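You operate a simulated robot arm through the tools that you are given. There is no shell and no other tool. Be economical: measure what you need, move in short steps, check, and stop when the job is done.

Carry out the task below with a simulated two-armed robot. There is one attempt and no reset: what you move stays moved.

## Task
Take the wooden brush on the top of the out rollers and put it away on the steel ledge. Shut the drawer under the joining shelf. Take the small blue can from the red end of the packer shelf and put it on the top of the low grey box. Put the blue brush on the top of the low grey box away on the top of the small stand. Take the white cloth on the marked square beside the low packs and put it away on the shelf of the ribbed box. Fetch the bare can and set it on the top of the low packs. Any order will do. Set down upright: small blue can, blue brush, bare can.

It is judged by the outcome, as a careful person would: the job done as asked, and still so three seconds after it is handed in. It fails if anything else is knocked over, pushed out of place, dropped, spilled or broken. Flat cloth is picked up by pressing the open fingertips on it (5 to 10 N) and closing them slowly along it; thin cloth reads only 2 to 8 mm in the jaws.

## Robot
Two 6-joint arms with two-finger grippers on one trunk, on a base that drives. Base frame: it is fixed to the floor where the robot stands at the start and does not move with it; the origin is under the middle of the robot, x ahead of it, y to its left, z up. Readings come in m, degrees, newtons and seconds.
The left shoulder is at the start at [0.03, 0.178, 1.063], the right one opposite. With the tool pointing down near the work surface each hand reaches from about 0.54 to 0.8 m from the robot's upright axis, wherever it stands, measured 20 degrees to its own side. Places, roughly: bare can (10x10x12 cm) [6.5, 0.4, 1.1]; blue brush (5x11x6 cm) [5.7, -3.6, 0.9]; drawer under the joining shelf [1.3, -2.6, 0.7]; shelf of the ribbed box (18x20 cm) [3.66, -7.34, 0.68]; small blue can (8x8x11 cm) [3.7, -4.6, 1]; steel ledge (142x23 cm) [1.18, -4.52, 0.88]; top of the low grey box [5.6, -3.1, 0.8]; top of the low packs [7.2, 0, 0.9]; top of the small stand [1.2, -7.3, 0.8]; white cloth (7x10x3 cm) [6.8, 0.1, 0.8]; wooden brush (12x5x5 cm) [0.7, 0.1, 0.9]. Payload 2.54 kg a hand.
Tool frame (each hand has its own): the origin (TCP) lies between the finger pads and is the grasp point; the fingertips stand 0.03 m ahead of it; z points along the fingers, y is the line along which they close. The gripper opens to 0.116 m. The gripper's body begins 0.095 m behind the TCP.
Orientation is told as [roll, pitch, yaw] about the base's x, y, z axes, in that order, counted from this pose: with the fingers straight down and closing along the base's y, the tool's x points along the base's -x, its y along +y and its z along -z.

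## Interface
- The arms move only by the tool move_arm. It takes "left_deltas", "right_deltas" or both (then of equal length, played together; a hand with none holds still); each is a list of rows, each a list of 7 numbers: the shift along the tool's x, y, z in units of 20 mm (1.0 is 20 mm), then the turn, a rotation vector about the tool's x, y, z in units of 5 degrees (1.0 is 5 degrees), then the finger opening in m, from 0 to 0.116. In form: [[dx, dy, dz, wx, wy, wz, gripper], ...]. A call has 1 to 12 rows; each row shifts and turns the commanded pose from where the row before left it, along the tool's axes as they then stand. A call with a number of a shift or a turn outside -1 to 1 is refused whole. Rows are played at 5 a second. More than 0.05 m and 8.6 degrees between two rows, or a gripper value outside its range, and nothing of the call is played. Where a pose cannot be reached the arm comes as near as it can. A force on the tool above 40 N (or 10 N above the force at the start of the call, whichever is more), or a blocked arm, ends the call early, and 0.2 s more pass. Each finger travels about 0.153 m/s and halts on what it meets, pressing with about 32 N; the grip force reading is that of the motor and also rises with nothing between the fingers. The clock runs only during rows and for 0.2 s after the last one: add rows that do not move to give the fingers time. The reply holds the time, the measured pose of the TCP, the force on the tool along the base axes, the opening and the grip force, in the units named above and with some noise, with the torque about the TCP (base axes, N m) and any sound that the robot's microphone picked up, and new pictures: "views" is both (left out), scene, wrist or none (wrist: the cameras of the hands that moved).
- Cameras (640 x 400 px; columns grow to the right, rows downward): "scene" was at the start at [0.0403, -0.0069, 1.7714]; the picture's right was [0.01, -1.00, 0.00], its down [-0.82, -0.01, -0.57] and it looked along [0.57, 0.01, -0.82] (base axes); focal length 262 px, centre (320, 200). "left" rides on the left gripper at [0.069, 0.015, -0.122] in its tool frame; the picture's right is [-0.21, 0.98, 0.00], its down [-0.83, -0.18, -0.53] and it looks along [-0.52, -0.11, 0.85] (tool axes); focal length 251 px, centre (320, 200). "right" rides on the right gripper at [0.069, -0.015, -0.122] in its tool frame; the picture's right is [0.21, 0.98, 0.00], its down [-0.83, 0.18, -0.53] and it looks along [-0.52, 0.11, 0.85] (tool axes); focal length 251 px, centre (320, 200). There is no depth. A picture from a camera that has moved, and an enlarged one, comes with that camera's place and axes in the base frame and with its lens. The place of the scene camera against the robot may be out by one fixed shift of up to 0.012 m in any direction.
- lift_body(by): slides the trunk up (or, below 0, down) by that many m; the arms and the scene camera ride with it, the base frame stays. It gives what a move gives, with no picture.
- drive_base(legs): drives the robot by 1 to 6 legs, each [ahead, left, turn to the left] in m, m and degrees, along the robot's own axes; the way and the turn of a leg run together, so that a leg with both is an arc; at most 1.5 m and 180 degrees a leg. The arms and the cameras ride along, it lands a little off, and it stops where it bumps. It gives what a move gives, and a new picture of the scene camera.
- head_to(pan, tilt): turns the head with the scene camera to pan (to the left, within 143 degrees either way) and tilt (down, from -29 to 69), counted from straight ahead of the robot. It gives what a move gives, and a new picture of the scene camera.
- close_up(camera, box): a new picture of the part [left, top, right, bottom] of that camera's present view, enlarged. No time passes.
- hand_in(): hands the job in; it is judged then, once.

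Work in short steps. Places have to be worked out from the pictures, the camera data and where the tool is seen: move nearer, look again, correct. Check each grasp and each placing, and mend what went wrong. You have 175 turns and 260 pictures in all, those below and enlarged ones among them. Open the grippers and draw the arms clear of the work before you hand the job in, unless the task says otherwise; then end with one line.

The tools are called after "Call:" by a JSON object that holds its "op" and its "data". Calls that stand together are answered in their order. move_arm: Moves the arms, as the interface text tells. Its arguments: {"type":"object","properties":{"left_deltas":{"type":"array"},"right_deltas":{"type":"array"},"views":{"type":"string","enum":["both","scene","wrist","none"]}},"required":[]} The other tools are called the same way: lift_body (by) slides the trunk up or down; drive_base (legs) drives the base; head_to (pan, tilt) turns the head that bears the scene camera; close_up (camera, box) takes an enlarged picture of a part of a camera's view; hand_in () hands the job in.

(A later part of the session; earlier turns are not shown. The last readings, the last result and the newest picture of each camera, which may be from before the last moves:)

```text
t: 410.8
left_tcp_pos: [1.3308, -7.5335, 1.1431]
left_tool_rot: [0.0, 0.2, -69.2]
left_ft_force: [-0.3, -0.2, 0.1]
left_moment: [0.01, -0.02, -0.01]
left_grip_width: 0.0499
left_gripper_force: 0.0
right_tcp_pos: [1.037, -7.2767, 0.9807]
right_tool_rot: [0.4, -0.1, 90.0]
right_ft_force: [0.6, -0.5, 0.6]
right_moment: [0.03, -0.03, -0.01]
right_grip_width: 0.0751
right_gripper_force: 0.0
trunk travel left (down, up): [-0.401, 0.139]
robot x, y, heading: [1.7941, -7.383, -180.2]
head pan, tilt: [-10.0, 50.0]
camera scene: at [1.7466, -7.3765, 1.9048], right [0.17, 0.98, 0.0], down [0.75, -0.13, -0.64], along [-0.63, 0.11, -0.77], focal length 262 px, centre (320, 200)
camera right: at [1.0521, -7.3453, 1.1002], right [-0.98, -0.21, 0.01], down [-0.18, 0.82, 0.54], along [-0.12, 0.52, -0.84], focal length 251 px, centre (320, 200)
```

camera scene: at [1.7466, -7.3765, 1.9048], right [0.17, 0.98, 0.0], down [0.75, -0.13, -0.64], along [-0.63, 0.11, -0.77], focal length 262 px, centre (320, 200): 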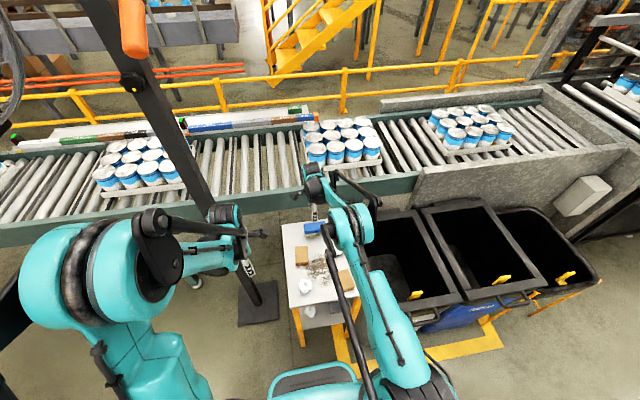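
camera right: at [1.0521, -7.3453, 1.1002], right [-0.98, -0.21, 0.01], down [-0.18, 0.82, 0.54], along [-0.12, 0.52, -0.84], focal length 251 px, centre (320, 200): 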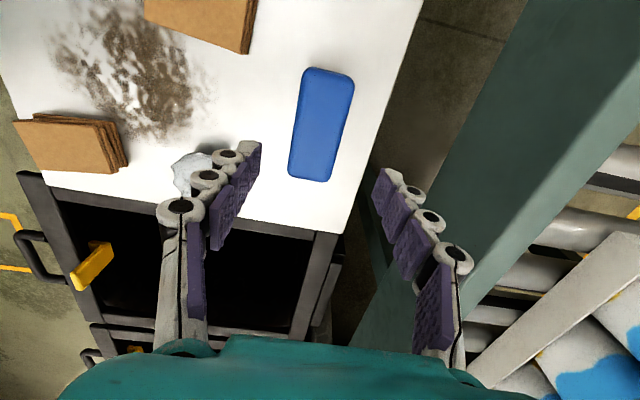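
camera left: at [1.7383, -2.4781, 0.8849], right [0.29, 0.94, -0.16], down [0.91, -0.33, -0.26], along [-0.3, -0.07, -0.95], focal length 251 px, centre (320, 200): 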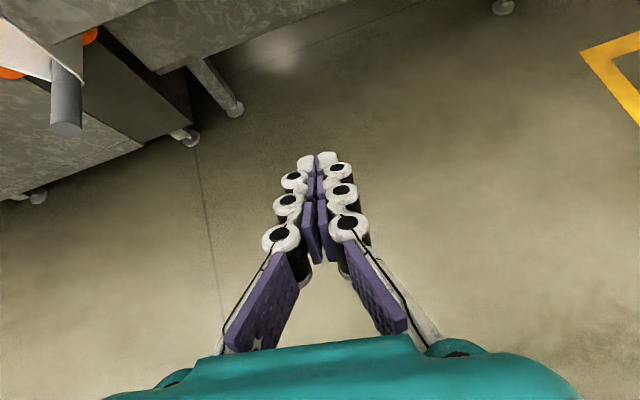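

The blue brush stands upright on the stand. I pull the right hand back and drive north toward the packer shelf for the can.

Call:
{"op": "move_arm", "data": {"right_deltas": [[0, 0, -1, 0, 0, 0, 0.075], [0, 0, -1, 0, 0, 0, 0.075], [-0.92, -0.86, 0, 0, 0, 0, 0.075], [-0.92, -0.86, 0, 0, 0, 0, 0.075], [-0.92, -0.86, 0, 0, 0, 0, 0.075], [-0.92, -0.86, 0, 0, 0, 0, 0.075], [-0.92, -0.86, 0, 0, 0, 0, 0.075], [-0.92, -0.86, 0, 0, 0, 0, 0.075], [-0.92, -0.86, 0, 0, 0, 0, 0.075]], "views": "none"}}

Call:
{"op": "drive_base", "data": {"legs": [[-0.85, 0, 0], [0, 0, -90], [1.45, 0, 0], [1.4, 0, 0], [0, 0, -90]]}}

Call:
{"op": "head_to", "data": {"pan": -10, "tilt": 40}}

```text
t: 412.8
left_tcp_pos: [1.3316, -7.5325, 1.1437]
left_tool_rot: [0.0, 0.0, -69.1]
left_ft_force: [0.0, 0.0, -0.3]
left_moment: [0.02, -0.02, 0.01]
left_grip_width: 0.05
left_gripper_force: 0.0
right_tcp_pos: [1.1574, -7.1463, 1.0199]
right_tool_rot: [0.5, -0.1, 89.9]
right_ft_force: [-0.5, 0.2, 0.6]
right_moment: [0.01, 0.03, -0.03]
right_grip_width: 0.0749
right_gripper_force: 0.0
trunk travel left (down, up): [-0.401, 0.139]
robot x, y, heading: [1.797, -7.3821, -180.1]
head pan, tilt: [-10.0, 50.0]
```

```text
t: 438.5
left_tcp_pos: [3.1252, -4.3716, 1.1433]
left_tool_rot: [-0.1, 0.1, 110.2]
left_ft_force: [0.2, 0.4, 0.1]
left_moment: [-0.01, -0.03, 0.0]
left_grip_width: 0.0498
left_gripper_force: 0.1
right_tcp_pos: [3.2942, -4.7617, 1.0196]
right_tool_rot: [0.3, -0.1, -90.7]
right_ft_force: [0.8, -0.5, 0.9]
right_moment: [0.0, -0.01, 0.0]
right_grip_width: 0.0751
right_gripper_force: 0.1
trunk travel left (down, up): [-0.401, 0.139]
robot x, y, heading: [2.6601, -4.5169, -0.7]
head pan, tilt: [-10.0, 50.0]
camera scene: at [2.7047, -4.5394, 1.9049], right [-0.19, -0.98, 0.0], down [-0.75, 0.14, -0.64], along [0.63, -0.12, -0.77], focal length 262 px, centre (320, 200)
```

scene: 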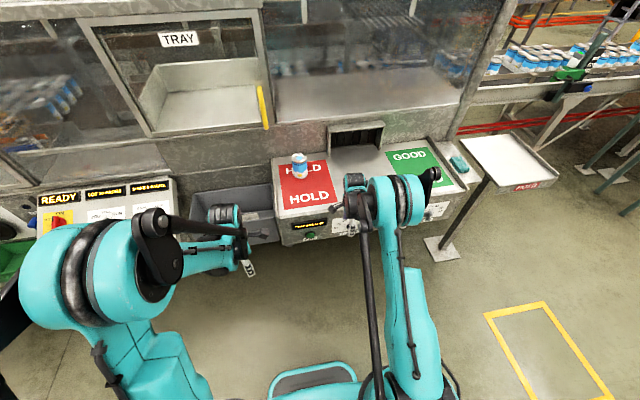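

```text
t: 439.2
left_tcp_pos: [3.1257, -4.3714, 1.143]
left_tool_rot: [0.0, 0.1, 110.2]
left_ft_force: [0.1, 0.0, 0.5]
left_moment: [0.02, 0.04, 0.01]
left_grip_width: 0.0501
left_gripper_force: 0.0
right_tcp_pos: [3.2938, -4.7612, 1.0193]
right_tool_rot: [0.3, 0.0, -90.8]
right_ft_force: [-0.3, 0.4, 0.3]
right_moment: [0.03, 0.01, 0.04]
right_grip_width: 0.0749
right_gripper_force: 0.1
trunk travel left (down, up): [-0.401, 0.139]
robot x, y, heading: [2.6587, -4.5212, -0.6]
head pan, tilt: [-10.0, 40.0]
camera scene: at [2.7126, -4.5407, 1.919], right [-0.19, -0.98, 0.0], down [-0.63, 0.12, -0.77], along [0.75, -0.14, -0.64], focal length 262 px, centre (320, 200)
```

scene: 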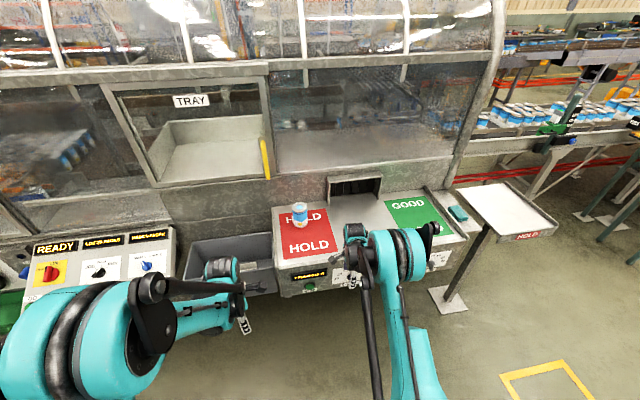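

The can is at about (3.74, −4.62). I raise the right hand, reset the trunk height, open the hand and drive closer.

Call:
{"op": "move_arm", "data": {"right_deltas": [[0, 0, -1, 0, 0, 0, 0.116], [0, 0, -1, 0, 0, 0, 0.116], [0, 0, -1, 0, 0, 0, 0.116], [0, 0, -1, 0, 0, 0, 0.116], [0, 0, -1, 0, 0, 0, 0.116], [0, 0, -1, 0, 0, 0, 0.116], [0, 0, -1, 0, 0, 0, 0.116], [0, 0, -1, 0, 0, 0, 0.116], [0, 0, -1, 0, 0, 0, 0.116], [0, 0, -1, 0, 0, 0, 0.116], [0, 0, -1, 0, 0, 0, 0.116]], "views": "none"}}

Call:
{"op": "lift_body", "data": {"by": -0.126}}

Call:
{"op": "drive_base", "data": {"legs": [[0.42, 0.1, 0.6]]}}

Call:
{"op": "move_arm", "data": {"right_deltas": [[0, 0, 0, 0, 0, 0, 0.116]], "views": "wrist"}}

```text
t: 441.6
left_tcp_pos: [3.1257, -4.3709, 1.1441]
left_tool_rot: [0.1, 0.1, 110.2]
left_ft_force: [-0.5, 0.3, 0.5]
left_moment: [0.0, -0.01, -0.01]
left_grip_width: 0.05
left_gripper_force: 0.1
right_tcp_pos: [3.2928, -4.7605, 1.2415]
right_tool_rot: [0.5, -0.1, -90.8]
right_ft_force: [0.3, 0.5, 0.0]
right_moment: [-0.01, 0.0, 0.0]
right_grip_width: 0.1163
right_gripper_force: 0.0
trunk travel left (down, up): [-0.401, 0.139]
robot x, y, heading: [2.6608, -4.5164, -0.7]
head pan, tilt: [-10.0, 40.0]
```

```text
t: 443.1
left_tcp_pos: [3.1244, -4.3715, 1.0178]
left_tool_rot: [0.0, 0.1, 110.2]
left_ft_force: [0.4, 0.3, -0.2]
left_moment: [0.02, -0.02, 0.03]
left_grip_width: 0.0497
left_gripper_force: 0.1
right_tcp_pos: [3.2933, -4.7606, 1.1143]
right_tool_rot: [0.4, -0.1, -90.8]
right_ft_force: [-0.1, -0.1, -0.5]
right_moment: [0.03, -0.01, 0.01]
right_grip_width: 0.1161
right_gripper_force: 0.0
trunk travel left (down, up): [-0.275, 0.265]
robot x, y, heading: [2.6573, -4.5191, -0.6]
head pan, tilt: [-10.0, 40.0]
```

```text
t: 445.8
left_tcp_pos: [3.5431, -4.2704, 1.0172]
left_tool_rot: [0.1, 0.1, 110.8]
left_ft_force: [0.7, -0.1, 0.5]
left_moment: [-0.02, 0.04, -0.01]
left_grip_width: 0.05
left_gripper_force: 0.0
right_tcp_pos: [3.7143, -4.658, 1.1141]
right_tool_rot: [0.4, -0.1, -90.2]
right_ft_force: [-0.4, 0.0, -0.4]
right_moment: [-0.04, -0.04, 0.01]
right_grip_width: 0.116
right_gripper_force: 0.1
trunk travel left (down, up): [-0.275, 0.265]
robot x, y, heading: [3.0828, -4.4207, -0.0]
head pan, tilt: [-10.0, 40.0]
camera scene: at [3.1327, -4.4426, 1.793], right [-0.18, -0.98, 0.0], down [-0.63, 0.11, -0.77], along [0.75, -0.14, -0.64], focal length 262 px, centre (320, 200)
```

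scene: 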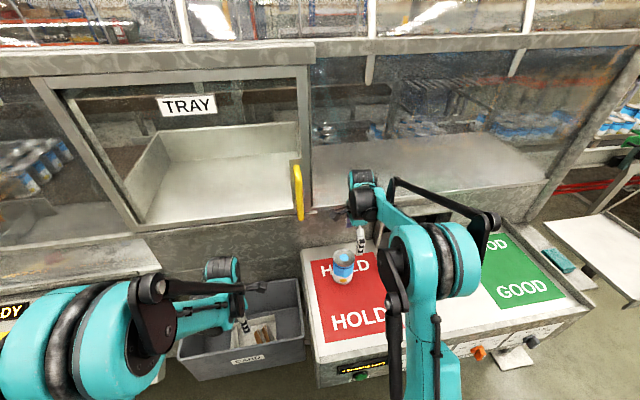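

```text
t: 446.2
left_tcp_pos: [3.5437, -4.2703, 1.017]
left_tool_rot: [0.0, 0.1, 110.7]
left_ft_force: [-0.2, 0.0, -0.3]
left_moment: [0.04, -0.01, -0.04]
left_grip_width: 0.0499
left_gripper_force: 0.1
right_tcp_pos: [3.7139, -4.6578, 1.1147]
right_tool_rot: [0.4, 0.0, -90.3]
right_ft_force: [-0.9, 0.4, 0.1]
right_moment: [0.03, -0.03, 0.01]
right_grip_width: 0.116
right_gripper_force: 0.1
trunk travel left (down, up): [-0.275, 0.265]
robot x, y, heading: [3.0783, -4.4193, -0.5]
head pan, tilt: [-10.0, 40.0]
camera right: at [3.6979, -4.5891, 1.2341], right [0.98, 0.21, 0.01], down [0.17, -0.83, 0.54], along [0.12, -0.52, -0.84], focal length 251 px, centre (320, 200)
```

right: 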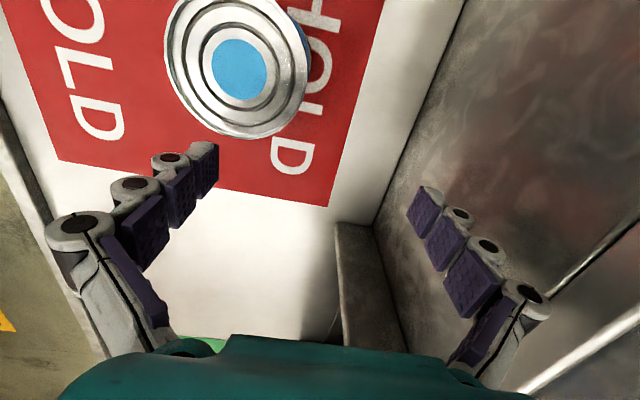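

The can top is at about (3.66, −4.615, 1.07), higher than thought. I raise 6 cm, shift over it, and look again.

Call:
{"op": "move_arm", "data": {"right_deltas": [[0, 0, -1, 0, 0, 0, 0.116], [0, 0, -1, 0, 0, 0, 0.116], [0, 0, -1, 0, 0, 0, 0.116], [0.7, -0.9, 0, 0, 0, 0, 0.116], [0.7, -0.9, 0, 0, 0, 0, 0.116], [0.6, -0.9, 0, 0, 0, 0, 0.116], [0, 0, 0, 0, 0, 0, 0.116]], "views": "both"}}

```text
t: 447.8
left_tcp_pos: [3.5438, -4.2711, 1.0164]
left_tool_rot: [0.1, 0.1, 110.6]
left_ft_force: [0.1, 0.1, 0.2]
left_moment: [0.01, -0.02, -0.01]
left_grip_width: 0.0501
left_gripper_force: 0.0
right_tcp_pos: [3.6598, -4.6177, 1.1724]
right_tool_rot: [0.4, -0.1, -90.2]
right_ft_force: [0.5, 0.6, -0.6]
right_moment: [0.03, 0.02, -0.02]
right_grip_width: 0.1161
right_gripper_force: 0.0
trunk travel left (down, up): [-0.275, 0.265]
robot x, y, heading: [3.078, -4.4205, -0.1]
head pan, tilt: [-10.0, 40.0]
camera scene: at [3.1328, -4.4432, 1.793], right [-0.18, -0.98, 0.0], down [-0.63, 0.11, -0.77], along [0.75, -0.14, -0.64], focal length 262 px, centre (320, 200)
camera right: at [3.644, -4.5494, 1.2929], right [0.98, 0.21, 0.01], down [0.17, -0.83, 0.54], along [0.12, -0.52, -0.84], focal length 251 px, centre (320, 200)
```

scene: 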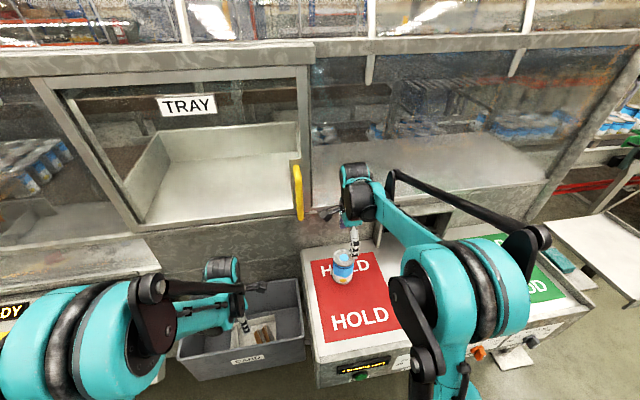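
right: 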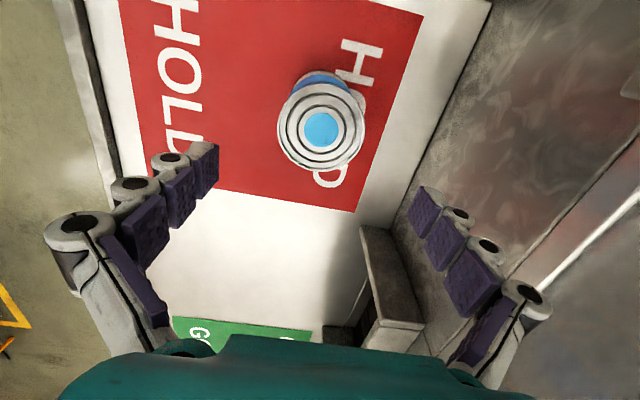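

Centred now: can top (3.661, −4.613, 1.065). I descend 15 cm and close.

Call:
{"op": "move_arm", "data": {"right_deltas": [[0.25, 0, 1, 0, 0, 0, 0.116], [0, 0, 1, 0, 0, 0, 0.116], [0, 0, 1, 0, 0, 0, 0.116], [0, 0, 1, 0, 0, 0, 0.116], [0, 0, 1, 0, 0, 0, 0.116], [0, 0, 1, 0, 0, 0, 0.116], [0, 0, 1, 0, 0, 0, 0.116], [0, 0, 0.5, 0, 0, 0, 0.116], [0, 0, 0, 0, 0, 0, 0.116]], "views": "wrist"}}

```text
t: 449.8
left_tcp_pos: [3.5436, -4.2705, 1.0173]
left_tool_rot: [0.0, 0.1, 110.7]
left_ft_force: [0.6, 0.0, 0.0]
left_moment: [0.02, -0.05, -0.01]
left_grip_width: 0.05
left_gripper_force: 0.1
right_tcp_pos: [3.6604, -4.612, 1.0235]
right_tool_rot: [0.5, -0.1, -90.3]
right_ft_force: [-0.1, 0.5, -0.3]
right_moment: [0.0, 0.03, 0.0]
right_grip_width: 0.1159
right_gripper_force: 0.0
trunk travel left (down, up): [-0.275, 0.265]
robot x, y, heading: [3.0789, -4.419, -0.4]
head pan, tilt: [-10.0, 40.0]
camera right: at [3.645, -4.544, 1.1435], right [0.98, 0.21, 0.01], down [0.17, -0.83, 0.54], along [0.12, -0.52, -0.84], focal length 251 px, centre (320, 200)
```

right: 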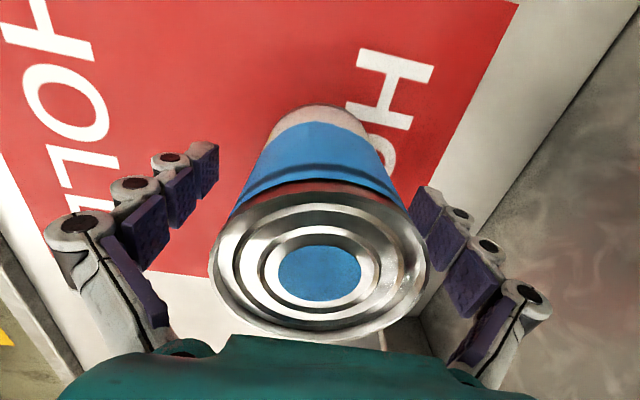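

Call:
{"op": "move_arm", "data": {"right_deltas": [[-0.4, 0, 0, 0, 0, 0, 0.116], [0, 0, 0, 0, 0, 0, 0.09], [0, 0, 0, 0, 0, 0, 0.06], [0, 0, 0, 0, 0, 0, 0.06], [0, 0, 0, 0, 0, 0, 0.06]], "views": "none"}}

Call:
{"op": "move_arm", "data": {"right_deltas": [[0, 0, -0.5, 0, 0, 0, 0.055], [0, 0, -1, 0, 0, 0, 0.055], [0, 0, -1, 0, 0, 0, 0.055], [0, 0, -1, 0, 0, 0, 0.055], [0, 0, -1, 0, 0, 0, 0.055], [0, 0, 0, 0, 0, 0, 0.055]], "views": "both"}}

```text
t: 451.0
left_tcp_pos: [3.5434, -4.27, 1.0171]
left_tool_rot: [0.0, 0.1, 110.8]
left_ft_force: [0.4, 0.3, -0.4]
left_moment: [-0.01, -0.01, 0.05]
left_grip_width: 0.05
left_gripper_force: 0.1
right_tcp_pos: [3.6609, -4.6202, 1.0245]
right_tool_rot: [0.4, -0.1, -90.3]
right_ft_force: [1.2, 0.7, 2.7]
right_moment: [0.03, -0.17, 0.02]
right_grip_width: 0.0703
right_gripper_force: 32.1
trunk travel left (down, up): [-0.275, 0.265]
robot x, y, heading: [3.0816, -4.422, -0.1]
head pan, tilt: [-10.0, 40.0]
```

```text
t: 452.4
left_tcp_pos: [3.5437, -4.2708, 1.017]
left_tool_rot: [0.0, 0.0, 110.8]
left_ft_force: [-0.2, -0.1, -0.1]
left_moment: [-0.03, -0.01, -0.02]
left_grip_width: 0.0499
left_gripper_force: 0.0
right_tcp_pos: [3.6611, -4.6206, 1.1133]
right_tool_rot: [0.5, -0.1, -90.3]
right_ft_force: [-0.6, -0.7, -0.7]
right_moment: [0.0, 0.04, 0.05]
right_grip_width: 0.0701
right_gripper_force: 32.1
trunk travel left (down, up): [-0.275, 0.265]
robot x, y, heading: [3.0819, -4.4178, -0.2]
head pan, tilt: [-10.0, 40.0]
camera scene: at [3.1324, -4.443, 1.793], right [-0.18, -0.98, 0.0], down [-0.63, 0.11, -0.77], along [0.75, -0.14, -0.64], focal length 262 px, centre (320, 200)
camera right: at [3.6447, -4.5512, 1.2334], right [0.98, 0.21, 0.01], down [0.17, -0.83, 0.54], along [0.12, -0.52, -0.84], focal length 251 px, centre (320, 200)
```

scene: 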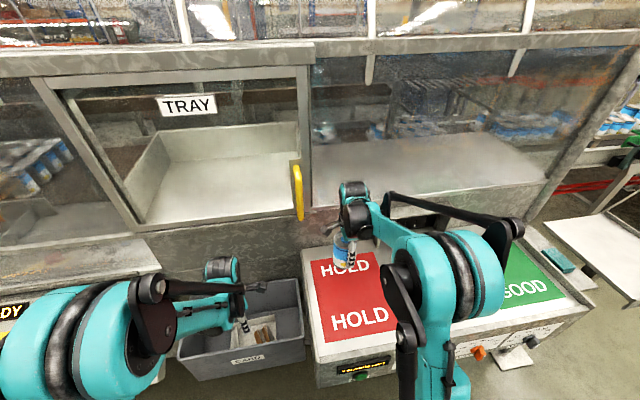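
right: 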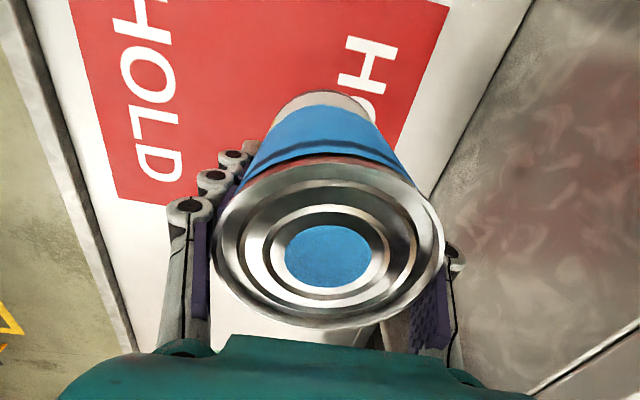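

Can held. I back out and drive north around the packer toward the grey box.

Call:
{"op": "drive_base", "data": {"legs": [[-0.5, 0, 0], [0, 0, 90], [1.4, -0.15, 0], [1.4, 0, 0], [0.95, 0, 0], [0, 0, -90]]}}

Call:
{"op": "head_to", "data": {"pan": 0, "tilt": 25}}

```text
t: 480.7
left_tcp_pos: [3.2143, -0.5109, 1.0166]
left_tool_rot: [0.1, 0.1, 111.1]
left_ft_force: [0.1, 0.1, -0.2]
left_moment: [0.05, 0.0, 0.02]
left_grip_width: 0.0501
left_gripper_force: 0.2
right_tcp_pos: [3.335, -0.858, 1.1127]
right_tool_rot: [0.4, -0.1, -89.8]
right_ft_force: [0.9, -0.4, -2.1]
right_moment: [0.01, -0.02, 0.0]
right_grip_width: 0.0698
right_gripper_force: 31.8
trunk travel left (down, up): [-0.275, 0.265]
robot x, y, heading: [2.7535, -0.6641, 0.2]
head pan, tilt: [-10.0, 40.0]
camera scene: at [2.8054, -0.6853, 1.793], right [-0.17, -0.99, 0.0], down [-0.63, 0.11, -0.77], along [0.75, -0.13, -0.64], focal length 262 px, centre (320, 200)
```

scene: 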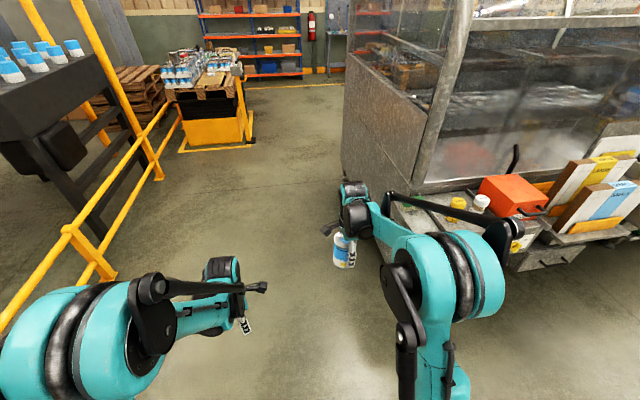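

```text
t: 481.5
left_tcp_pos: [3.217, -0.5102, 1.0165]
left_tool_rot: [0.1, 0.1, 111.2]
left_ft_force: [-0.6, -0.4, 0.4]
left_moment: [0.0, 0.0, 0.0]
left_grip_width: 0.0502
left_gripper_force: 0.0
right_tcp_pos: [3.3357, -0.8582, 1.1137]
right_tool_rot: [0.3, -0.1, -89.9]
right_ft_force: [0.1, -0.7, -1.2]
right_moment: [0.0, -0.02, 0.01]
right_grip_width: 0.0698
right_gripper_force: 31.8
trunk travel left (down, up): [-0.275, 0.265]
robot x, y, heading: [2.7537, -0.6613, 0.3]
head pan, tilt: [0.0, 25.0]
camera scene: at [2.8138, -0.6704, 1.8163], right [0.0, -1.0, 0.0], down [-0.42, 0.0, -0.91], along [0.91, 0.0, -0.42], focal length 262 px, centre (320, 200)
```

scene: 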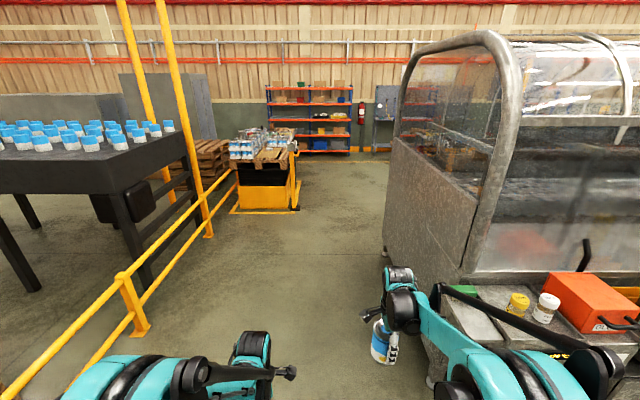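

Call:
{"op": "drive_base", "data": {"legs": [[1.4, 0.03, 0], [1.35, 0, 0], [0, 0, -45], [0.9, 0, 0], [0, 0, -45], [1.0, 0, 0]]}}

Call:
{"op": "head_to", "data": {"pan": -40, "tilt": 35}}

```text
t: 508.1
left_tcp_pos: [6.3043, -2.7525, 1.0169]
left_tool_rot: [0.2, 0.2, 21.7]
left_ft_force: [-0.7, -0.1, -0.7]
left_moment: [0.06, -0.01, 0.02]
left_grip_width: 0.05
left_gripper_force: 0.0
right_tcp_pos: [5.9567, -2.8743, 1.1138]
right_tool_rot: [0.4, -0.1, -179.3]
right_ft_force: [-0.3, -0.4, -1.3]
right_moment: [0.02, -0.01, 0.04]
right_grip_width: 0.0694
right_gripper_force: 31.9
trunk travel left (down, up): [-0.275, 0.265]
robot x, y, heading: [6.1469, -2.2881, -89.3]
head pan, tilt: [0.0, 25.0]
camera scene: at [6.1477, -2.3612, 1.8163], right [-1.0, -0.01, 0.0], down [-0.01, 0.42, -0.91], along [0.01, -0.91, -0.42], focal length 262 px, centre (320, 200)
```

scene: 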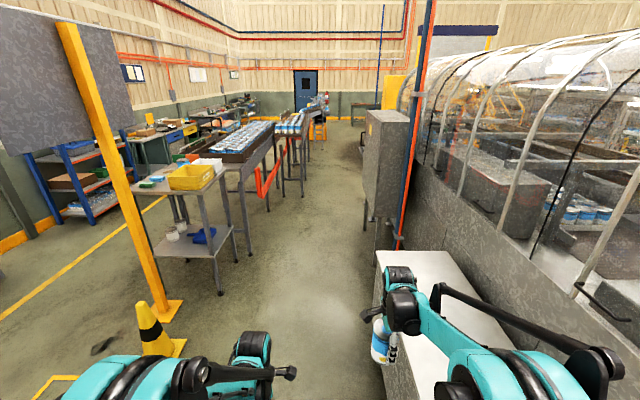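

```text
t: 509.1
left_tcp_pos: [6.3049, -2.7501, 1.0168]
left_tool_rot: [-0.1, 0.2, 21.7]
left_ft_force: [0.4, 0.9, -0.4]
left_moment: [0.0, -0.01, 0.03]
left_grip_width: 0.0498
left_gripper_force: 0.0
right_tcp_pos: [5.9587, -2.8746, 1.1119]
right_tool_rot: [0.4, -0.1, -179.4]
right_ft_force: [-0.1, 0.0, -1.6]
right_moment: [-0.01, 0.01, -0.02]
right_grip_width: 0.0696
right_gripper_force: 32.1
trunk travel left (down, up): [-0.275, 0.265]
robot x, y, heading: [6.1484, -2.2932, -89.2]
head pan, tilt: [-40.0, 35.0]
camera scene: at [6.0908, -2.3369, 1.8006], right [-0.78, 0.63, 0.0], down [0.36, 0.44, -0.82], along [-0.52, -0.63, -0.57], focal length 262 px, centre (320, 200)
```

scene: 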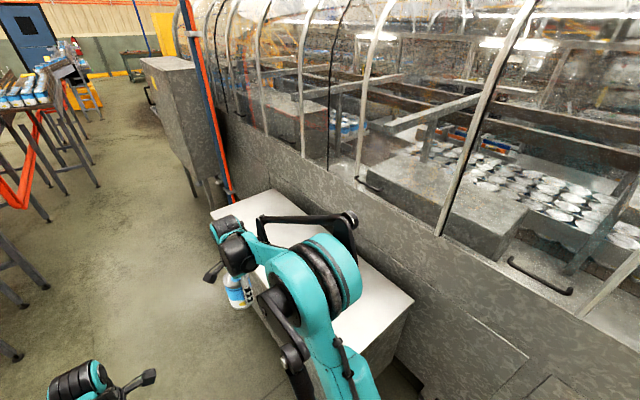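

The free grey-box top is in front-right. I advance 0.15 m and swing the can over the middle of the box.

Call:
{"op": "drive_base", "data": {"legs": [[0.15, 0, -0.7]]}}

Call:
{"op": "move_arm", "data": {"right_deltas": [[-0.97, -0.2, 0, 0, 0, 0, 0.055], [-0.97, -0.2, 0, 0, 0, 0, 0.055], [-0.97, -0.2, 0, 0, 0, 0, 0.055], [-0.97, -0.2, 0, 0, 0, 0, 0.055], [-0.97, -0.2, 0, 0, 0, 0, 0.055], [-0.97, -0.2, 0, 0, 0, 0, 0.055], [-0.97, -0.2, 0, 0, 0, 0, 0.055], [-0.97, -0.2, 0, 0, 0, 0, 0.055], [-0.97, -0.2, 0, 0, 0, 0, 0.055], [-0.97, -0.2, 0, 0, 0, 0, 0.055], [-0.97, -0.2, 0, 0, 0, 0, 0.055], [-0.97, -0.2, 0, 0, 0, 0, 0.055]], "views": "both"}}

```text
t: 510.5
left_tcp_pos: [6.2991, -2.9028, 1.0162]
left_tool_rot: [0.1, 0.1, 20.9]
left_ft_force: [-0.6, -0.4, 0.3]
left_moment: [0.04, -0.01, -0.01]
left_grip_width: 0.0499
left_gripper_force: 0.1
right_tcp_pos: [5.9517, -3.0227, 1.1123]
right_tool_rot: [0.4, -0.1, 179.9]
right_ft_force: [0.4, -0.5, -1.4]
right_moment: [0.04, 0.03, -0.02]
right_grip_width: 0.0696
right_gripper_force: 31.8
trunk travel left (down, up): [-0.275, 0.265]
robot x, y, heading: [6.1519, -2.4443, -89.8]
head pan, tilt: [-40.0, 35.0]
camera scene: at [6.0913, -2.4868, 1.8006], right [-0.77, 0.64, 0.0], down [0.37, 0.44, -0.82], along [-0.53, -0.63, -0.57], focal length 262 px, centre (320, 200)
```

scene: 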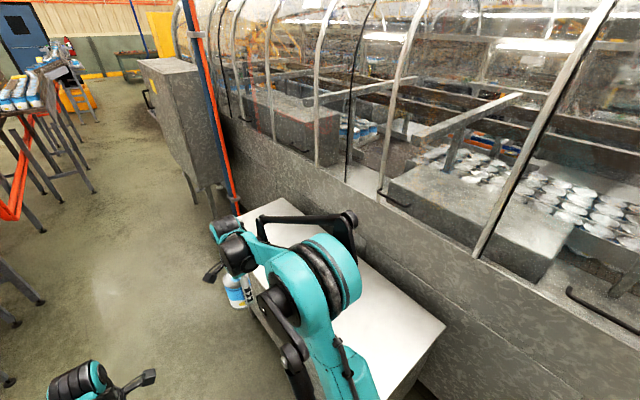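

```text
t: 513.1
left_tcp_pos: [6.2995, -2.9027, 1.0172]
left_tool_rot: [0.0, 0.1, 20.9]
left_ft_force: [0.2, 0.3, -0.1]
left_moment: [-0.06, 0.02, -0.03]
left_grip_width: 0.0499
left_gripper_force: 0.0
right_tcp_pos: [5.7173, -2.9721, 1.1122]
right_tool_rot: [0.4, -0.2, 179.8]
right_ft_force: [-0.5, 0.3, -1.9]
right_moment: [0.0, 0.01, 0.0]
right_grip_width: 0.0696
right_gripper_force: 31.8
trunk travel left (down, up): [-0.275, 0.265]
robot x, y, heading: [6.1485, -2.4403, -90.0]
head pan, tilt: [-40.0, 35.0]
camera scene: at [6.0904, -2.4851, 1.8006], right [-0.77, 0.64, 0.0], down [0.37, 0.44, -0.82], along [-0.53, -0.63, -0.57], focal length 262 px, centre (320, 200)
camera right: at [5.7876, -2.9565, 1.2326], right [0.21, -0.98, 0.01], down [-0.82, -0.18, 0.54], along [-0.52, -0.12, -0.84], focal length 251 px, centre (320, 200)
```

scene: 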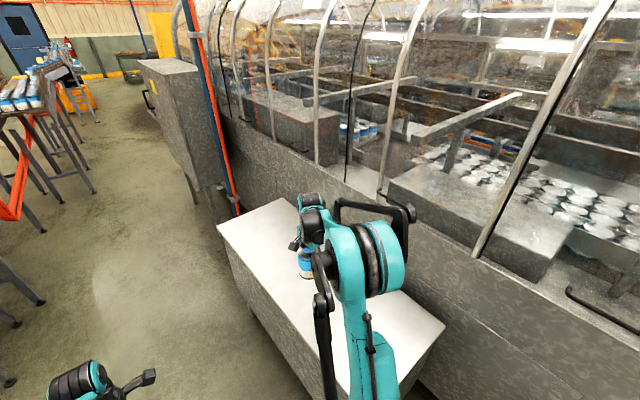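
right: 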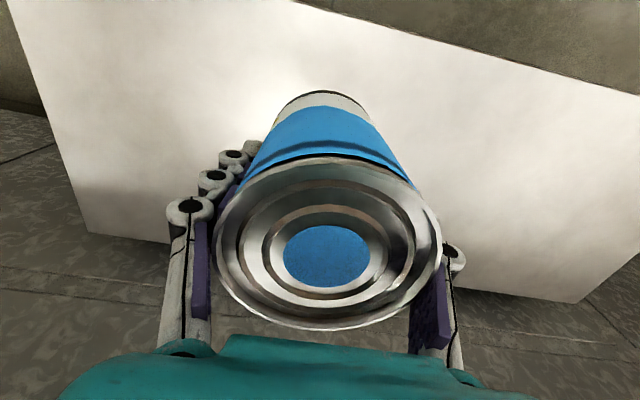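

Over the box. I move 9 cm farther inward, descend, then lower slowly until contact.

Call:
{"op": "move_arm", "data": {"right_deltas": [[-0.9, 0, 0, 0, 0, 0, 0.055], [-0.9, 0, 0, 0, 0, 0, 0.055], [-0.9, 0, 0, 0, 0, 0, 0.055], [-0.9, 0, 0, 0, 0, 0, 0.055], [-0.9, 0, 0, 0, 0, 0, 0.055], [0, 0, 1, 0, 0, 0, 0.055], [0, 0, 1, 0, 0, 0, 0.055], [0, 0, 1, 0, 0, 0, 0.055], [0, 0, 1, 0, 0, 0, 0.055], [0, 0, 1, 0, 0, 0, 0.055], [0, 0, 1, 0, 0, 0, 0.055], [0, 0, 1, 0, 0, 0, 0.055]], "views": "none"}}

Call:
{"op": "move_arm", "data": {"right_deltas": [[0, 0, 0.5, 0, 0, 0, 0.055], [0, 0, 0.5, 0, 0, 0, 0.055], [0, 0, 0.5, 0, 0, 0, 0.055], [0, 0, 0.25, 0, 0, 0, 0.055], [0, 0, 0.25, 0, 0, 0, 0.055], [0, 0, 0, 0, 0, 0, 0.055]], "views": "wrist"}}

```text
t: 515.7
left_tcp_pos: [6.3, -2.9032, 1.0168]
left_tool_rot: [0.0, 0.0, 20.9]
left_ft_force: [0.7, 0.2, 0.7]
left_moment: [0.0, -0.01, 0.02]
left_grip_width: 0.0499
left_gripper_force: 0.0
right_tcp_pos: [5.6267, -2.9736, 0.9735]
right_tool_rot: [0.4, -0.1, 180.0]
right_ft_force: [0.0, 0.4, -1.6]
right_moment: [0.0, 0.0, 0.0]
right_grip_width: 0.0697
right_gripper_force: 32.3
trunk travel left (down, up): [-0.275, 0.265]
robot x, y, heading: [6.1515, -2.441, -90.0]
head pan, tilt: [-40.0, 35.0]
```

```text
t: 517.1
left_tcp_pos: [6.2999, -2.9018, 1.018]
left_tool_rot: [-0.1, 0.2, 20.9]
left_ft_force: [0.9, 1.3, 0.6]
left_moment: [0.01, -0.02, 0.02]
left_grip_width: 0.0499
left_gripper_force: 0.0
right_tcp_pos: [5.6286, -2.9743, 0.934]
right_tool_rot: [0.5, 0.0, 179.9]
right_ft_force: [0.1, 0.2, -0.8]
right_moment: [0.0, 0.04, 0.02]
right_grip_width: 0.0696
right_gripper_force: 32.1
trunk travel left (down, up): [-0.275, 0.265]
robot x, y, heading: [6.1517, -2.4388, -89.7]
head pan, tilt: [-40.0, 35.0]
camera right: at [5.6973, -2.9584, 1.0534], right [0.21, -0.98, 0.01], down [-0.82, -0.18, 0.54], along [-0.52, -0.12, -0.84], focal length 251 px, centre (320, 200)
```

right: 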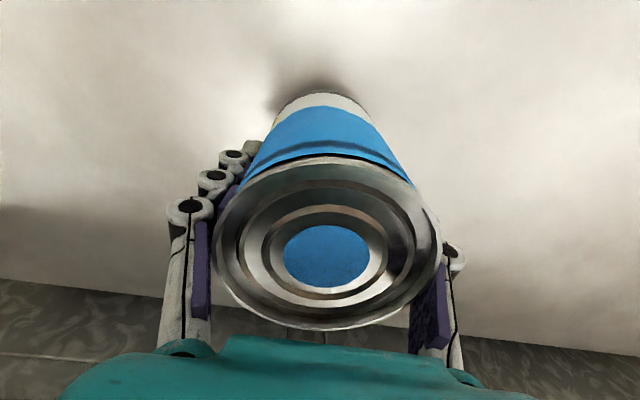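

Call:
{"op": "move_arm", "data": {"right_deltas": [[0, 0, 0.25, 0, 0, 0, 0.055], [0, 0, 0.25, 0, 0, 0, 0.055], [0, 0, 0.2, 0, 0, 0, 0.055], [0, 0, 0.2, 0, 0, 0, 0.055], [0, 0, 0.2, 0, 0, 0, 0.055], [0, 0, 0, 0, 0, 0, 0.055]], "views": "none"}}

Call:
{"op": "move_arm", "data": {"right_deltas": [[0, 0, 0.2, 0, 0, 0, 0.055], [0, 0, 0.2, 0, 0, 0, 0.055], [0, 0, 0.2, 0, 0, 0, 0.055], [0, 0, 0, 0, 0, 0, 0.055]], "views": "none"}}

```text
t: 518.5
left_tcp_pos: [6.299, -2.9025, 1.0168]
left_tool_rot: [0.0, 0.1, 20.9]
left_ft_force: [0.1, 0.1, 0.4]
left_moment: [0.05, 0.01, 0.02]
left_grip_width: 0.05
left_gripper_force: 0.0
right_tcp_pos: [5.6275, -2.9746, 0.9118]
right_tool_rot: [0.3, -0.1, 179.9]
right_ft_force: [0.3, 0.2, -1.6]
right_moment: [0.03, 0.0, 0.0]
right_grip_width: 0.0692
right_gripper_force: 31.8
trunk travel left (down, up): [-0.275, 0.265]
robot x, y, heading: [6.1495, -2.4397, -90.1]
head pan, tilt: [-40.0, 35.0]
```

```text
t: 519.5
left_tcp_pos: [6.3008, -2.9028, 1.0173]
left_tool_rot: [0.0, 0.1, 20.9]
left_ft_force: [-0.5, -0.3, -0.2]
left_moment: [0.01, -0.01, -0.04]
left_grip_width: 0.0499
left_gripper_force: 0.0
right_tcp_pos: [5.6284, -2.9734, 0.8997]
right_tool_rot: [0.4, -0.2, 180.0]
right_ft_force: [-1.2, 0.7, -1.7]
right_moment: [0.0, -0.02, 0.05]
right_grip_width: 0.0695
right_gripper_force: 31.9
trunk travel left (down, up): [-0.275, 0.265]
robot x, y, heading: [6.1542, -2.4405, -90.2]
head pan, tilt: [-40.0, 35.0]
```

Call:
{"op": "move_arm", "data": {"right_deltas": [[0, 0, 0.2, 0, 0, 0, 0.055], [0, 0, 0.2, 0, 0, 0, 0.055], [0, 0, 0.2, 0, 0, 0, 0.055], [0, 0, 0, 0, 0, 0, 0.055]], "views": "none"}}

Call:
{"op": "move_arm", "data": {"right_deltas": [[0, 0, 0.15, 0, 0, 0, 0.055], [0, 0, 0.15, 0, 0, 0, 0.055], [0, 0, 0, 0, 0, 0, 0.055]], "views": "wrist"}}

```text
t: 520.5
left_tcp_pos: [6.3021, -2.9017, 1.017]
left_tool_rot: [0.0, 0.2, 20.9]
left_ft_force: [-0.4, -0.3, 0.0]
left_moment: [0.0, 0.01, -0.01]
left_grip_width: 0.05
left_gripper_force: 0.1
right_tcp_pos: [5.6297, -2.9722, 0.891]
right_tool_rot: [0.5, -0.3, 179.9]
right_ft_force: [3.1, 2.9, 22.6]
right_moment: [0.91, -0.34, -0.07]
right_grip_width: 0.0699
right_gripper_force: 31.9
trunk travel left (down, up): [-0.275, 0.265]
robot x, y, heading: [6.1499, -2.4399, -89.9]
head pan, tilt: [-40.0, 35.0]
stopped in row 4 (right hand): the force on the tool passed its limit at 41 N (the readings are from after the stop); the commanded pose is now the measured one
```

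```text
t: 520.9
left_tcp_pos: [6.3026, -2.9014, 1.0172]
left_tool_rot: [0.0, 0.2, 20.9]
left_ft_force: [0.9, -0.1, -0.9]
left_moment: [0.02, -0.04, 0.02]
left_grip_width: 0.0498
left_gripper_force: 0.0
right_tcp_pos: [5.6285, -2.9733, 0.8908]
right_tool_rot: [0.4, -0.4, 179.9]
right_ft_force: [4.7, 4.4, 26.6]
right_moment: [1.03, -0.35, -0.05]
right_grip_width: 0.0701
right_gripper_force: 32.0
trunk travel left (down, up): [-0.275, 0.265]
robot x, y, heading: [6.147, -2.4406, -90.0]
head pan, tilt: [-40.0, 35.0]
stopped in row 1 (right hand): the force on the tool passed its limit at 43 N (the readings are from after the stop); the commanded pose is now the measured one
camera right: at [5.6987, -2.9579, 1.011], right [0.21, -0.98, 0.01], down [-0.82, -0.18, 0.54], along [-0.53, -0.12, -0.84], focal length 251 px, centre (320, 200)
```

right: 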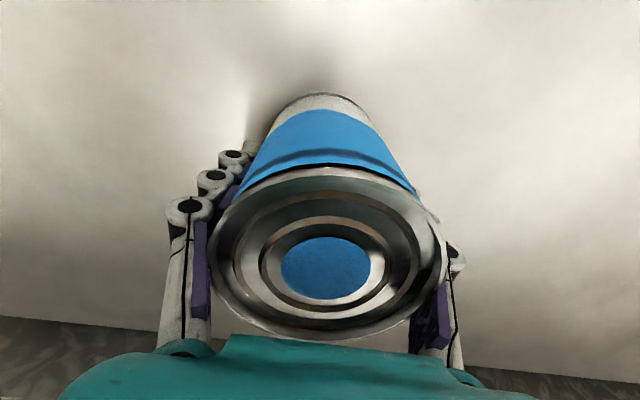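

Contact at z≈0.891. I ease up slightly, open wide, and withdraw straight up.

Call:
{"op": "move_arm", "data": {"right_deltas": [[0, 0, -0.08, 0, 0, 0, 0.055], [0, 0, 0, 0, 0, 0, 0.08], [0, 0, 0, 0, 0, 0, 0.1], [0, 0, 0, 0, 0, 0, 0.116], [0, 0, 0, 0, 0, 0, 0.116]], "views": "none"}}

Call:
{"op": "move_arm", "data": {"right_deltas": [[0, 0, -0.5, 0, 0, 0, 0.116], [0, 0, -1, 0, 0, 0, 0.116], [0, 0, -1, 0, 0, 0, 0.116], [0, 0, -1, 0, 0, 0, 0.116], [0, 0, -1, 0, 0, 0, 0.116], [0, 0, -1, 0, 0, 0, 0.116], [0, 0, -1, 0, 0, 0, 0.116], [0, 0, -1, 0, 0, 0, 0.116], [0, 0, -1, 0, 0, 0, 0.116], [0, 0, -1, 0, 0, 0, 0.116]], "views": "both"}}

```text
t: 522.1
left_tcp_pos: [6.3006, -2.9027, 1.0176]
left_tool_rot: [0.0, 0.2, 20.9]
left_ft_force: [0.4, 0.8, 0.1]
left_moment: [-0.02, -0.02, -0.02]
left_grip_width: 0.05
left_gripper_force: 0.0
right_tcp_pos: [5.6275, -2.9751, 0.8908]
right_tool_rot: [0.5, -0.2, 179.9]
right_ft_force: [-0.3, -0.1, -0.1]
right_moment: [0.02, -0.01, 0.06]
right_grip_width: 0.1159
right_gripper_force: 0.0
trunk travel left (down, up): [-0.275, 0.265]
robot x, y, heading: [6.1498, -2.4405, -90.2]
head pan, tilt: [-40.0, 35.0]
```

```text
t: 524.3
left_tcp_pos: [6.2994, -2.903, 1.0174]
left_tool_rot: [0.0, 0.1, 20.8]
left_ft_force: [0.4, 0.3, 1.1]
left_moment: [-0.04, 0.03, -0.01]
left_grip_width: 0.0501
left_gripper_force: 0.1
right_tcp_pos: [5.628, -2.9735, 1.0805]
right_tool_rot: [0.5, -0.1, 179.9]
right_ft_force: [-0.1, 0.6, 0.2]
right_moment: [0.0, 0.02, -0.01]
right_grip_width: 0.1157
right_gripper_force: 0.1
trunk travel left (down, up): [-0.275, 0.265]
robot x, y, heading: [6.1469, -2.4403, -89.9]
head pan, tilt: [-40.0, 35.0]
camera scene: at [6.0916, -2.4846, 1.8006], right [-0.77, 0.64, 0.0], down [0.37, 0.44, -0.82], along [-0.53, -0.63, -0.57], focal length 262 px, centre (320, 200)
camera right: at [5.6983, -2.9576, 1.2007], right [0.21, -0.98, 0.01], down [-0.82, -0.18, 0.54], along [-0.53, -0.12, -0.84], focal length 251 px, centre (320, 200)
```

scene: 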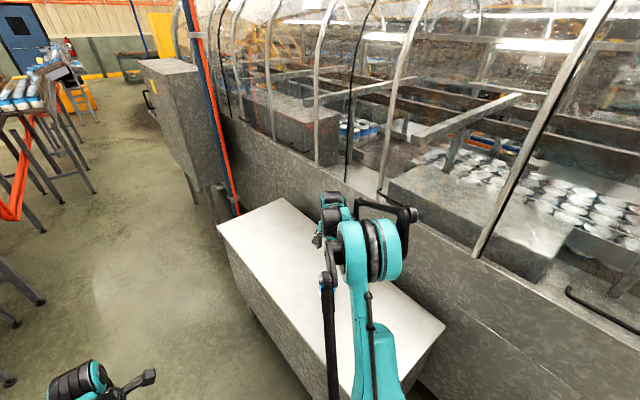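
right: 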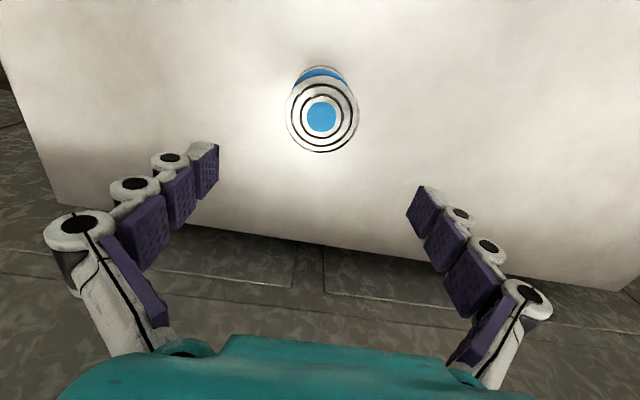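

Can stands upright. I raise and draw back the right hand, shift east, turn around to face the low packs.

Call:
{"op": "move_arm", "data": {"right_deltas": [[0, 0, -1, 0, 0, 0, 0.116], [0, 0, -1, 0, 0, 0, 0.116], [0, 0, -1, 0, 0, 0, 0.116], [1, 0.2, 0, 0, 0, 0, 0.116], [1, 0.2, 0, 0, 0, 0, 0.116], [1, 0.2, 0, 0, 0, 0, 0.116], [1, 0.2, 0, 0, 0, 0, 0.116], [1, 0.2, 0, 0, 0, 0, 0.116], [1, 0.2, 0, 0, 0, 0, 0.116], [1, 0.2, 0, 0, 0, 0, 0.116], [1, 0.2, 0, 0, 0, 0, 0.116], [1, 0.2, 0, 0, 0, 0, 0.116]], "views": "none"}}

Call:
{"op": "drive_base", "data": {"legs": [[0, 0.35, 0], [0, 0, 180]]}}

Call:
{"op": "head_to", "data": {"pan": 0, "tilt": 25}}

Call:
{"op": "close_up", "data": {"camera": "scene", "box": [220, 100, 480, 262]}}

```text
t: 526.9
left_tcp_pos: [6.3014, -2.9029, 1.0176]
left_tool_rot: [0.1, 0.1, 20.9]
left_ft_force: [-0.1, 0.1, 0.0]
left_moment: [0.01, 0.05, 0.01]
left_grip_width: 0.05
left_gripper_force: 0.0
right_tcp_pos: [5.8084, -3.0085, 1.1383]
right_tool_rot: [0.5, -0.2, 179.9]
right_ft_force: [-0.1, 0.3, 0.7]
right_moment: [0.02, 0.02, 0.01]
right_grip_width: 0.1157
right_gripper_force: 0.1
trunk travel left (down, up): [-0.275, 0.265]
robot x, y, heading: [6.1524, -2.4385, -90.0]
head pan, tilt: [-40.0, 35.0]
```

```text
t: 536.4
left_tcp_pos: [6.3698, -1.9694, 1.0166]
left_tool_rot: [0.0, 0.1, -161.7]
left_ft_force: [-0.9, 0.3, 0.0]
left_moment: [-0.01, -0.03, 0.03]
left_grip_width: 0.0499
left_gripper_force: 0.1
right_tcp_pos: [6.8672, -1.8859, 1.1382]
right_tool_rot: [0.5, -0.2, -2.7]
right_ft_force: [-0.3, 0.7, -0.4]
right_moment: [0.0, 0.02, 0.0]
right_grip_width: 0.1159
right_gripper_force: 0.1
trunk travel left (down, up): [-0.275, 0.265]
robot x, y, heading: [6.4977, -2.4426, 87.1]
head pan, tilt: [-40.0, 35.0]
camera scene: at [6.5566, -2.4121, 1.8006], right [0.74, -0.68, 0.0], down [-0.39, -0.42, -0.82], along [0.55, 0.6, -0.57], focal length 262 px, centre (320, 200)
```

scene: 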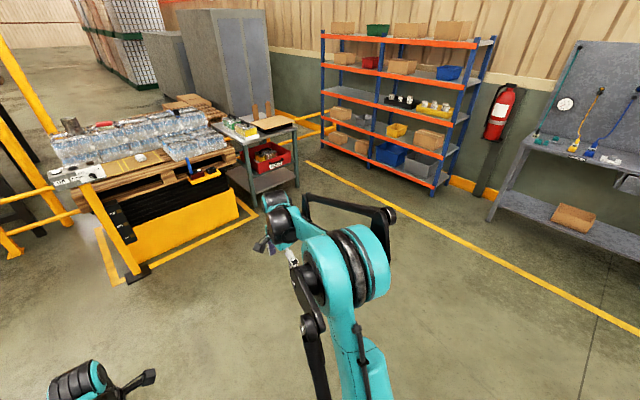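

```text
t: 537.5
left_tcp_pos: [6.3701, -1.9696, 1.0172]
left_tool_rot: [0.1, 0.1, -161.8]
left_ft_force: [-0.3, 0.0, -0.7]
left_moment: [0.01, 0.01, 0.0]
left_grip_width: 0.0501
left_gripper_force: 0.1
right_tcp_pos: [6.8659, -1.8867, 1.1391]
right_tool_rot: [0.5, -0.2, -2.7]
right_ft_force: [0.3, 0.7, 0.2]
right_moment: [0.0, 0.01, -0.01]
right_grip_width: 0.1161
right_gripper_force: 0.1
trunk travel left (down, up): [-0.275, 0.265]
robot x, y, heading: [6.4999, -2.4382, 87.1]
head pan, tilt: [0.0, 25.0]
camera scene: at [6.5013, -2.3849, 1.8163], right [1.0, -0.05, 0.0], down [-0.02, -0.42, -0.91], along [0.04, 0.91, -0.42], focal length 262 px, centre (320, 200)
```

scene: 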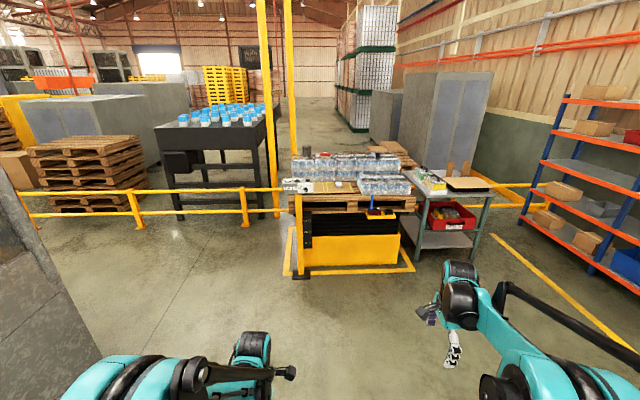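

```text
2.46 times, centred on (350, 181) of scene
camera zoom: at [6.5013, -2.3849, 1.8163], right [1.0, -0.05, 0.0], down [-0.02, -0.42, -0.91], along [0.04, 0.91, -0.42], focal length 645 px, centre (246, 247)
```

zoom: 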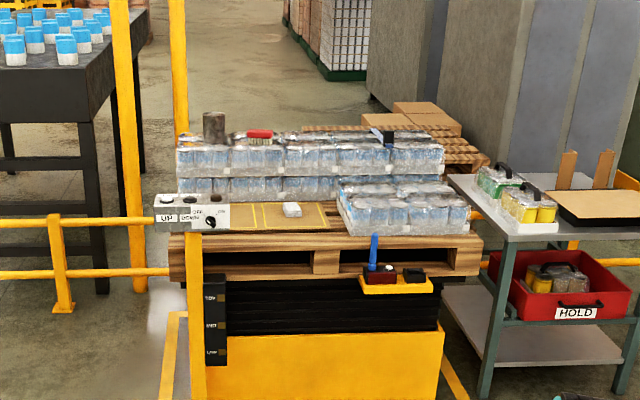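

Clear layout: bare can on the tall stack's left corner, low packs at right, cloth on the marked square. I raise the trunk and go to the west side of the pallet to reach the bare can.

Call:
{"op": "lift_body", "data": {"by": 0.2}}

Call:
{"op": "drive_base", "data": {"legs": [[1.3, 0.1, 3], [0.7, 0.65, 0], [0, 0, -90], [0, 0.5, 0]]}}

Call:
{"op": "head_to", "data": {"pan": 10, "tilt": 40}}

```text
t: 539.6
left_tcp_pos: [6.3705, -1.9712, 1.2166]
left_tool_rot: [0.1, 0.1, -161.6]
left_ft_force: [0.3, 0.1, 0.5]
left_moment: [-0.01, 0.0, -0.02]
left_grip_width: 0.0501
left_gripper_force: 0.1
right_tcp_pos: [6.8658, -1.8857, 1.338]
right_tool_rot: [0.5, -0.2, -2.7]
right_ft_force: [-0.3, -0.9, 0.6]
right_moment: [0.02, -0.02, -0.01]
right_grip_width: 0.116
right_gripper_force: 0.1
trunk travel left (down, up): [-0.475, 0.065]
robot x, y, heading: [6.5017, -2.4381, 87.2]
head pan, tilt: [0.0, 25.0]
```

```text
t: 557.1
left_tcp_pos: [6.2186, 0.2176, 1.217]
left_tool_rot: [-0.1, 0.1, 111.5]
left_ft_force: [-0.1, -0.3, 0.3]
left_moment: [-0.04, 0.0, 0.05]
left_grip_width: 0.0498
left_gripper_force: 0.0
right_tcp_pos: [6.3291, -0.2746, 1.3384]
right_tool_rot: [0.5, -0.2, -89.5]
right_ft_force: [-0.3, 0.6, 0.1]
right_moment: [-0.02, -0.01, -0.01]
right_grip_width: 0.1161
right_gripper_force: 0.0
trunk travel left (down, up): [-0.475, 0.065]
robot x, y, heading: [5.7576, 0.0586, 0.8]
head pan, tilt: [0.0, 25.0]
camera scene: at [5.8179, 0.054, 2.0164], right [0.01, -1.0, 0.0], down [-0.42, 0.0, -0.91], along [0.91, 0.01, -0.42], focal length 262 px, centre (320, 200)
```

scene: 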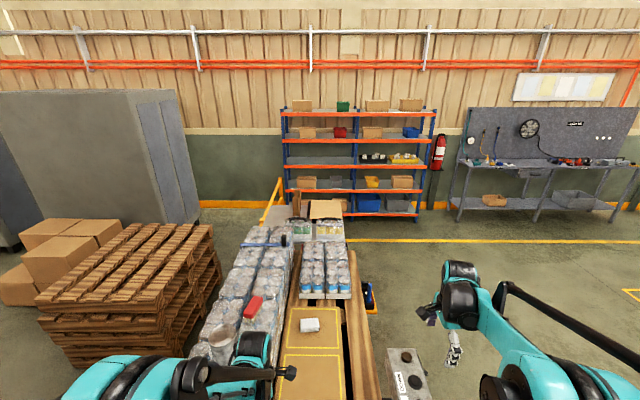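

```text
t: 557.9
left_tcp_pos: [6.2179, 0.2178, 1.2164]
left_tool_rot: [0.0, 0.1, 111.6]
left_ft_force: [0.0, -0.1, 1.0]
left_moment: [-0.05, -0.03, -0.01]
left_grip_width: 0.0501
left_gripper_force: 0.0
right_tcp_pos: [6.3313, -0.2738, 1.3377]
right_tool_rot: [0.6, -0.2, -89.5]
right_ft_force: [-0.1, -0.6, 0.4]
right_moment: [-0.01, 0.03, -0.03]
right_grip_width: 0.116
right_gripper_force: 0.0
trunk travel left (down, up): [-0.475, 0.065]
robot x, y, heading: [5.7552, 0.0624, 0.4]
head pan, tilt: [10.0, 40.0]
camera scene: at [5.8093, 0.0695, 1.9931], right [0.18, -0.98, 0.0], down [-0.63, -0.12, -0.77], along [0.75, 0.14, -0.64], focal length 262 px, centre (320, 200)
```

scene: 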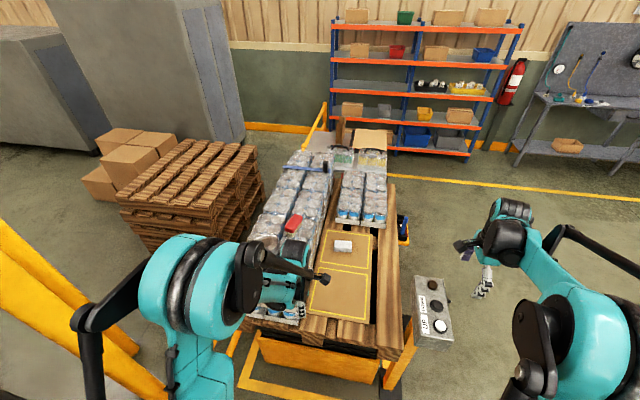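

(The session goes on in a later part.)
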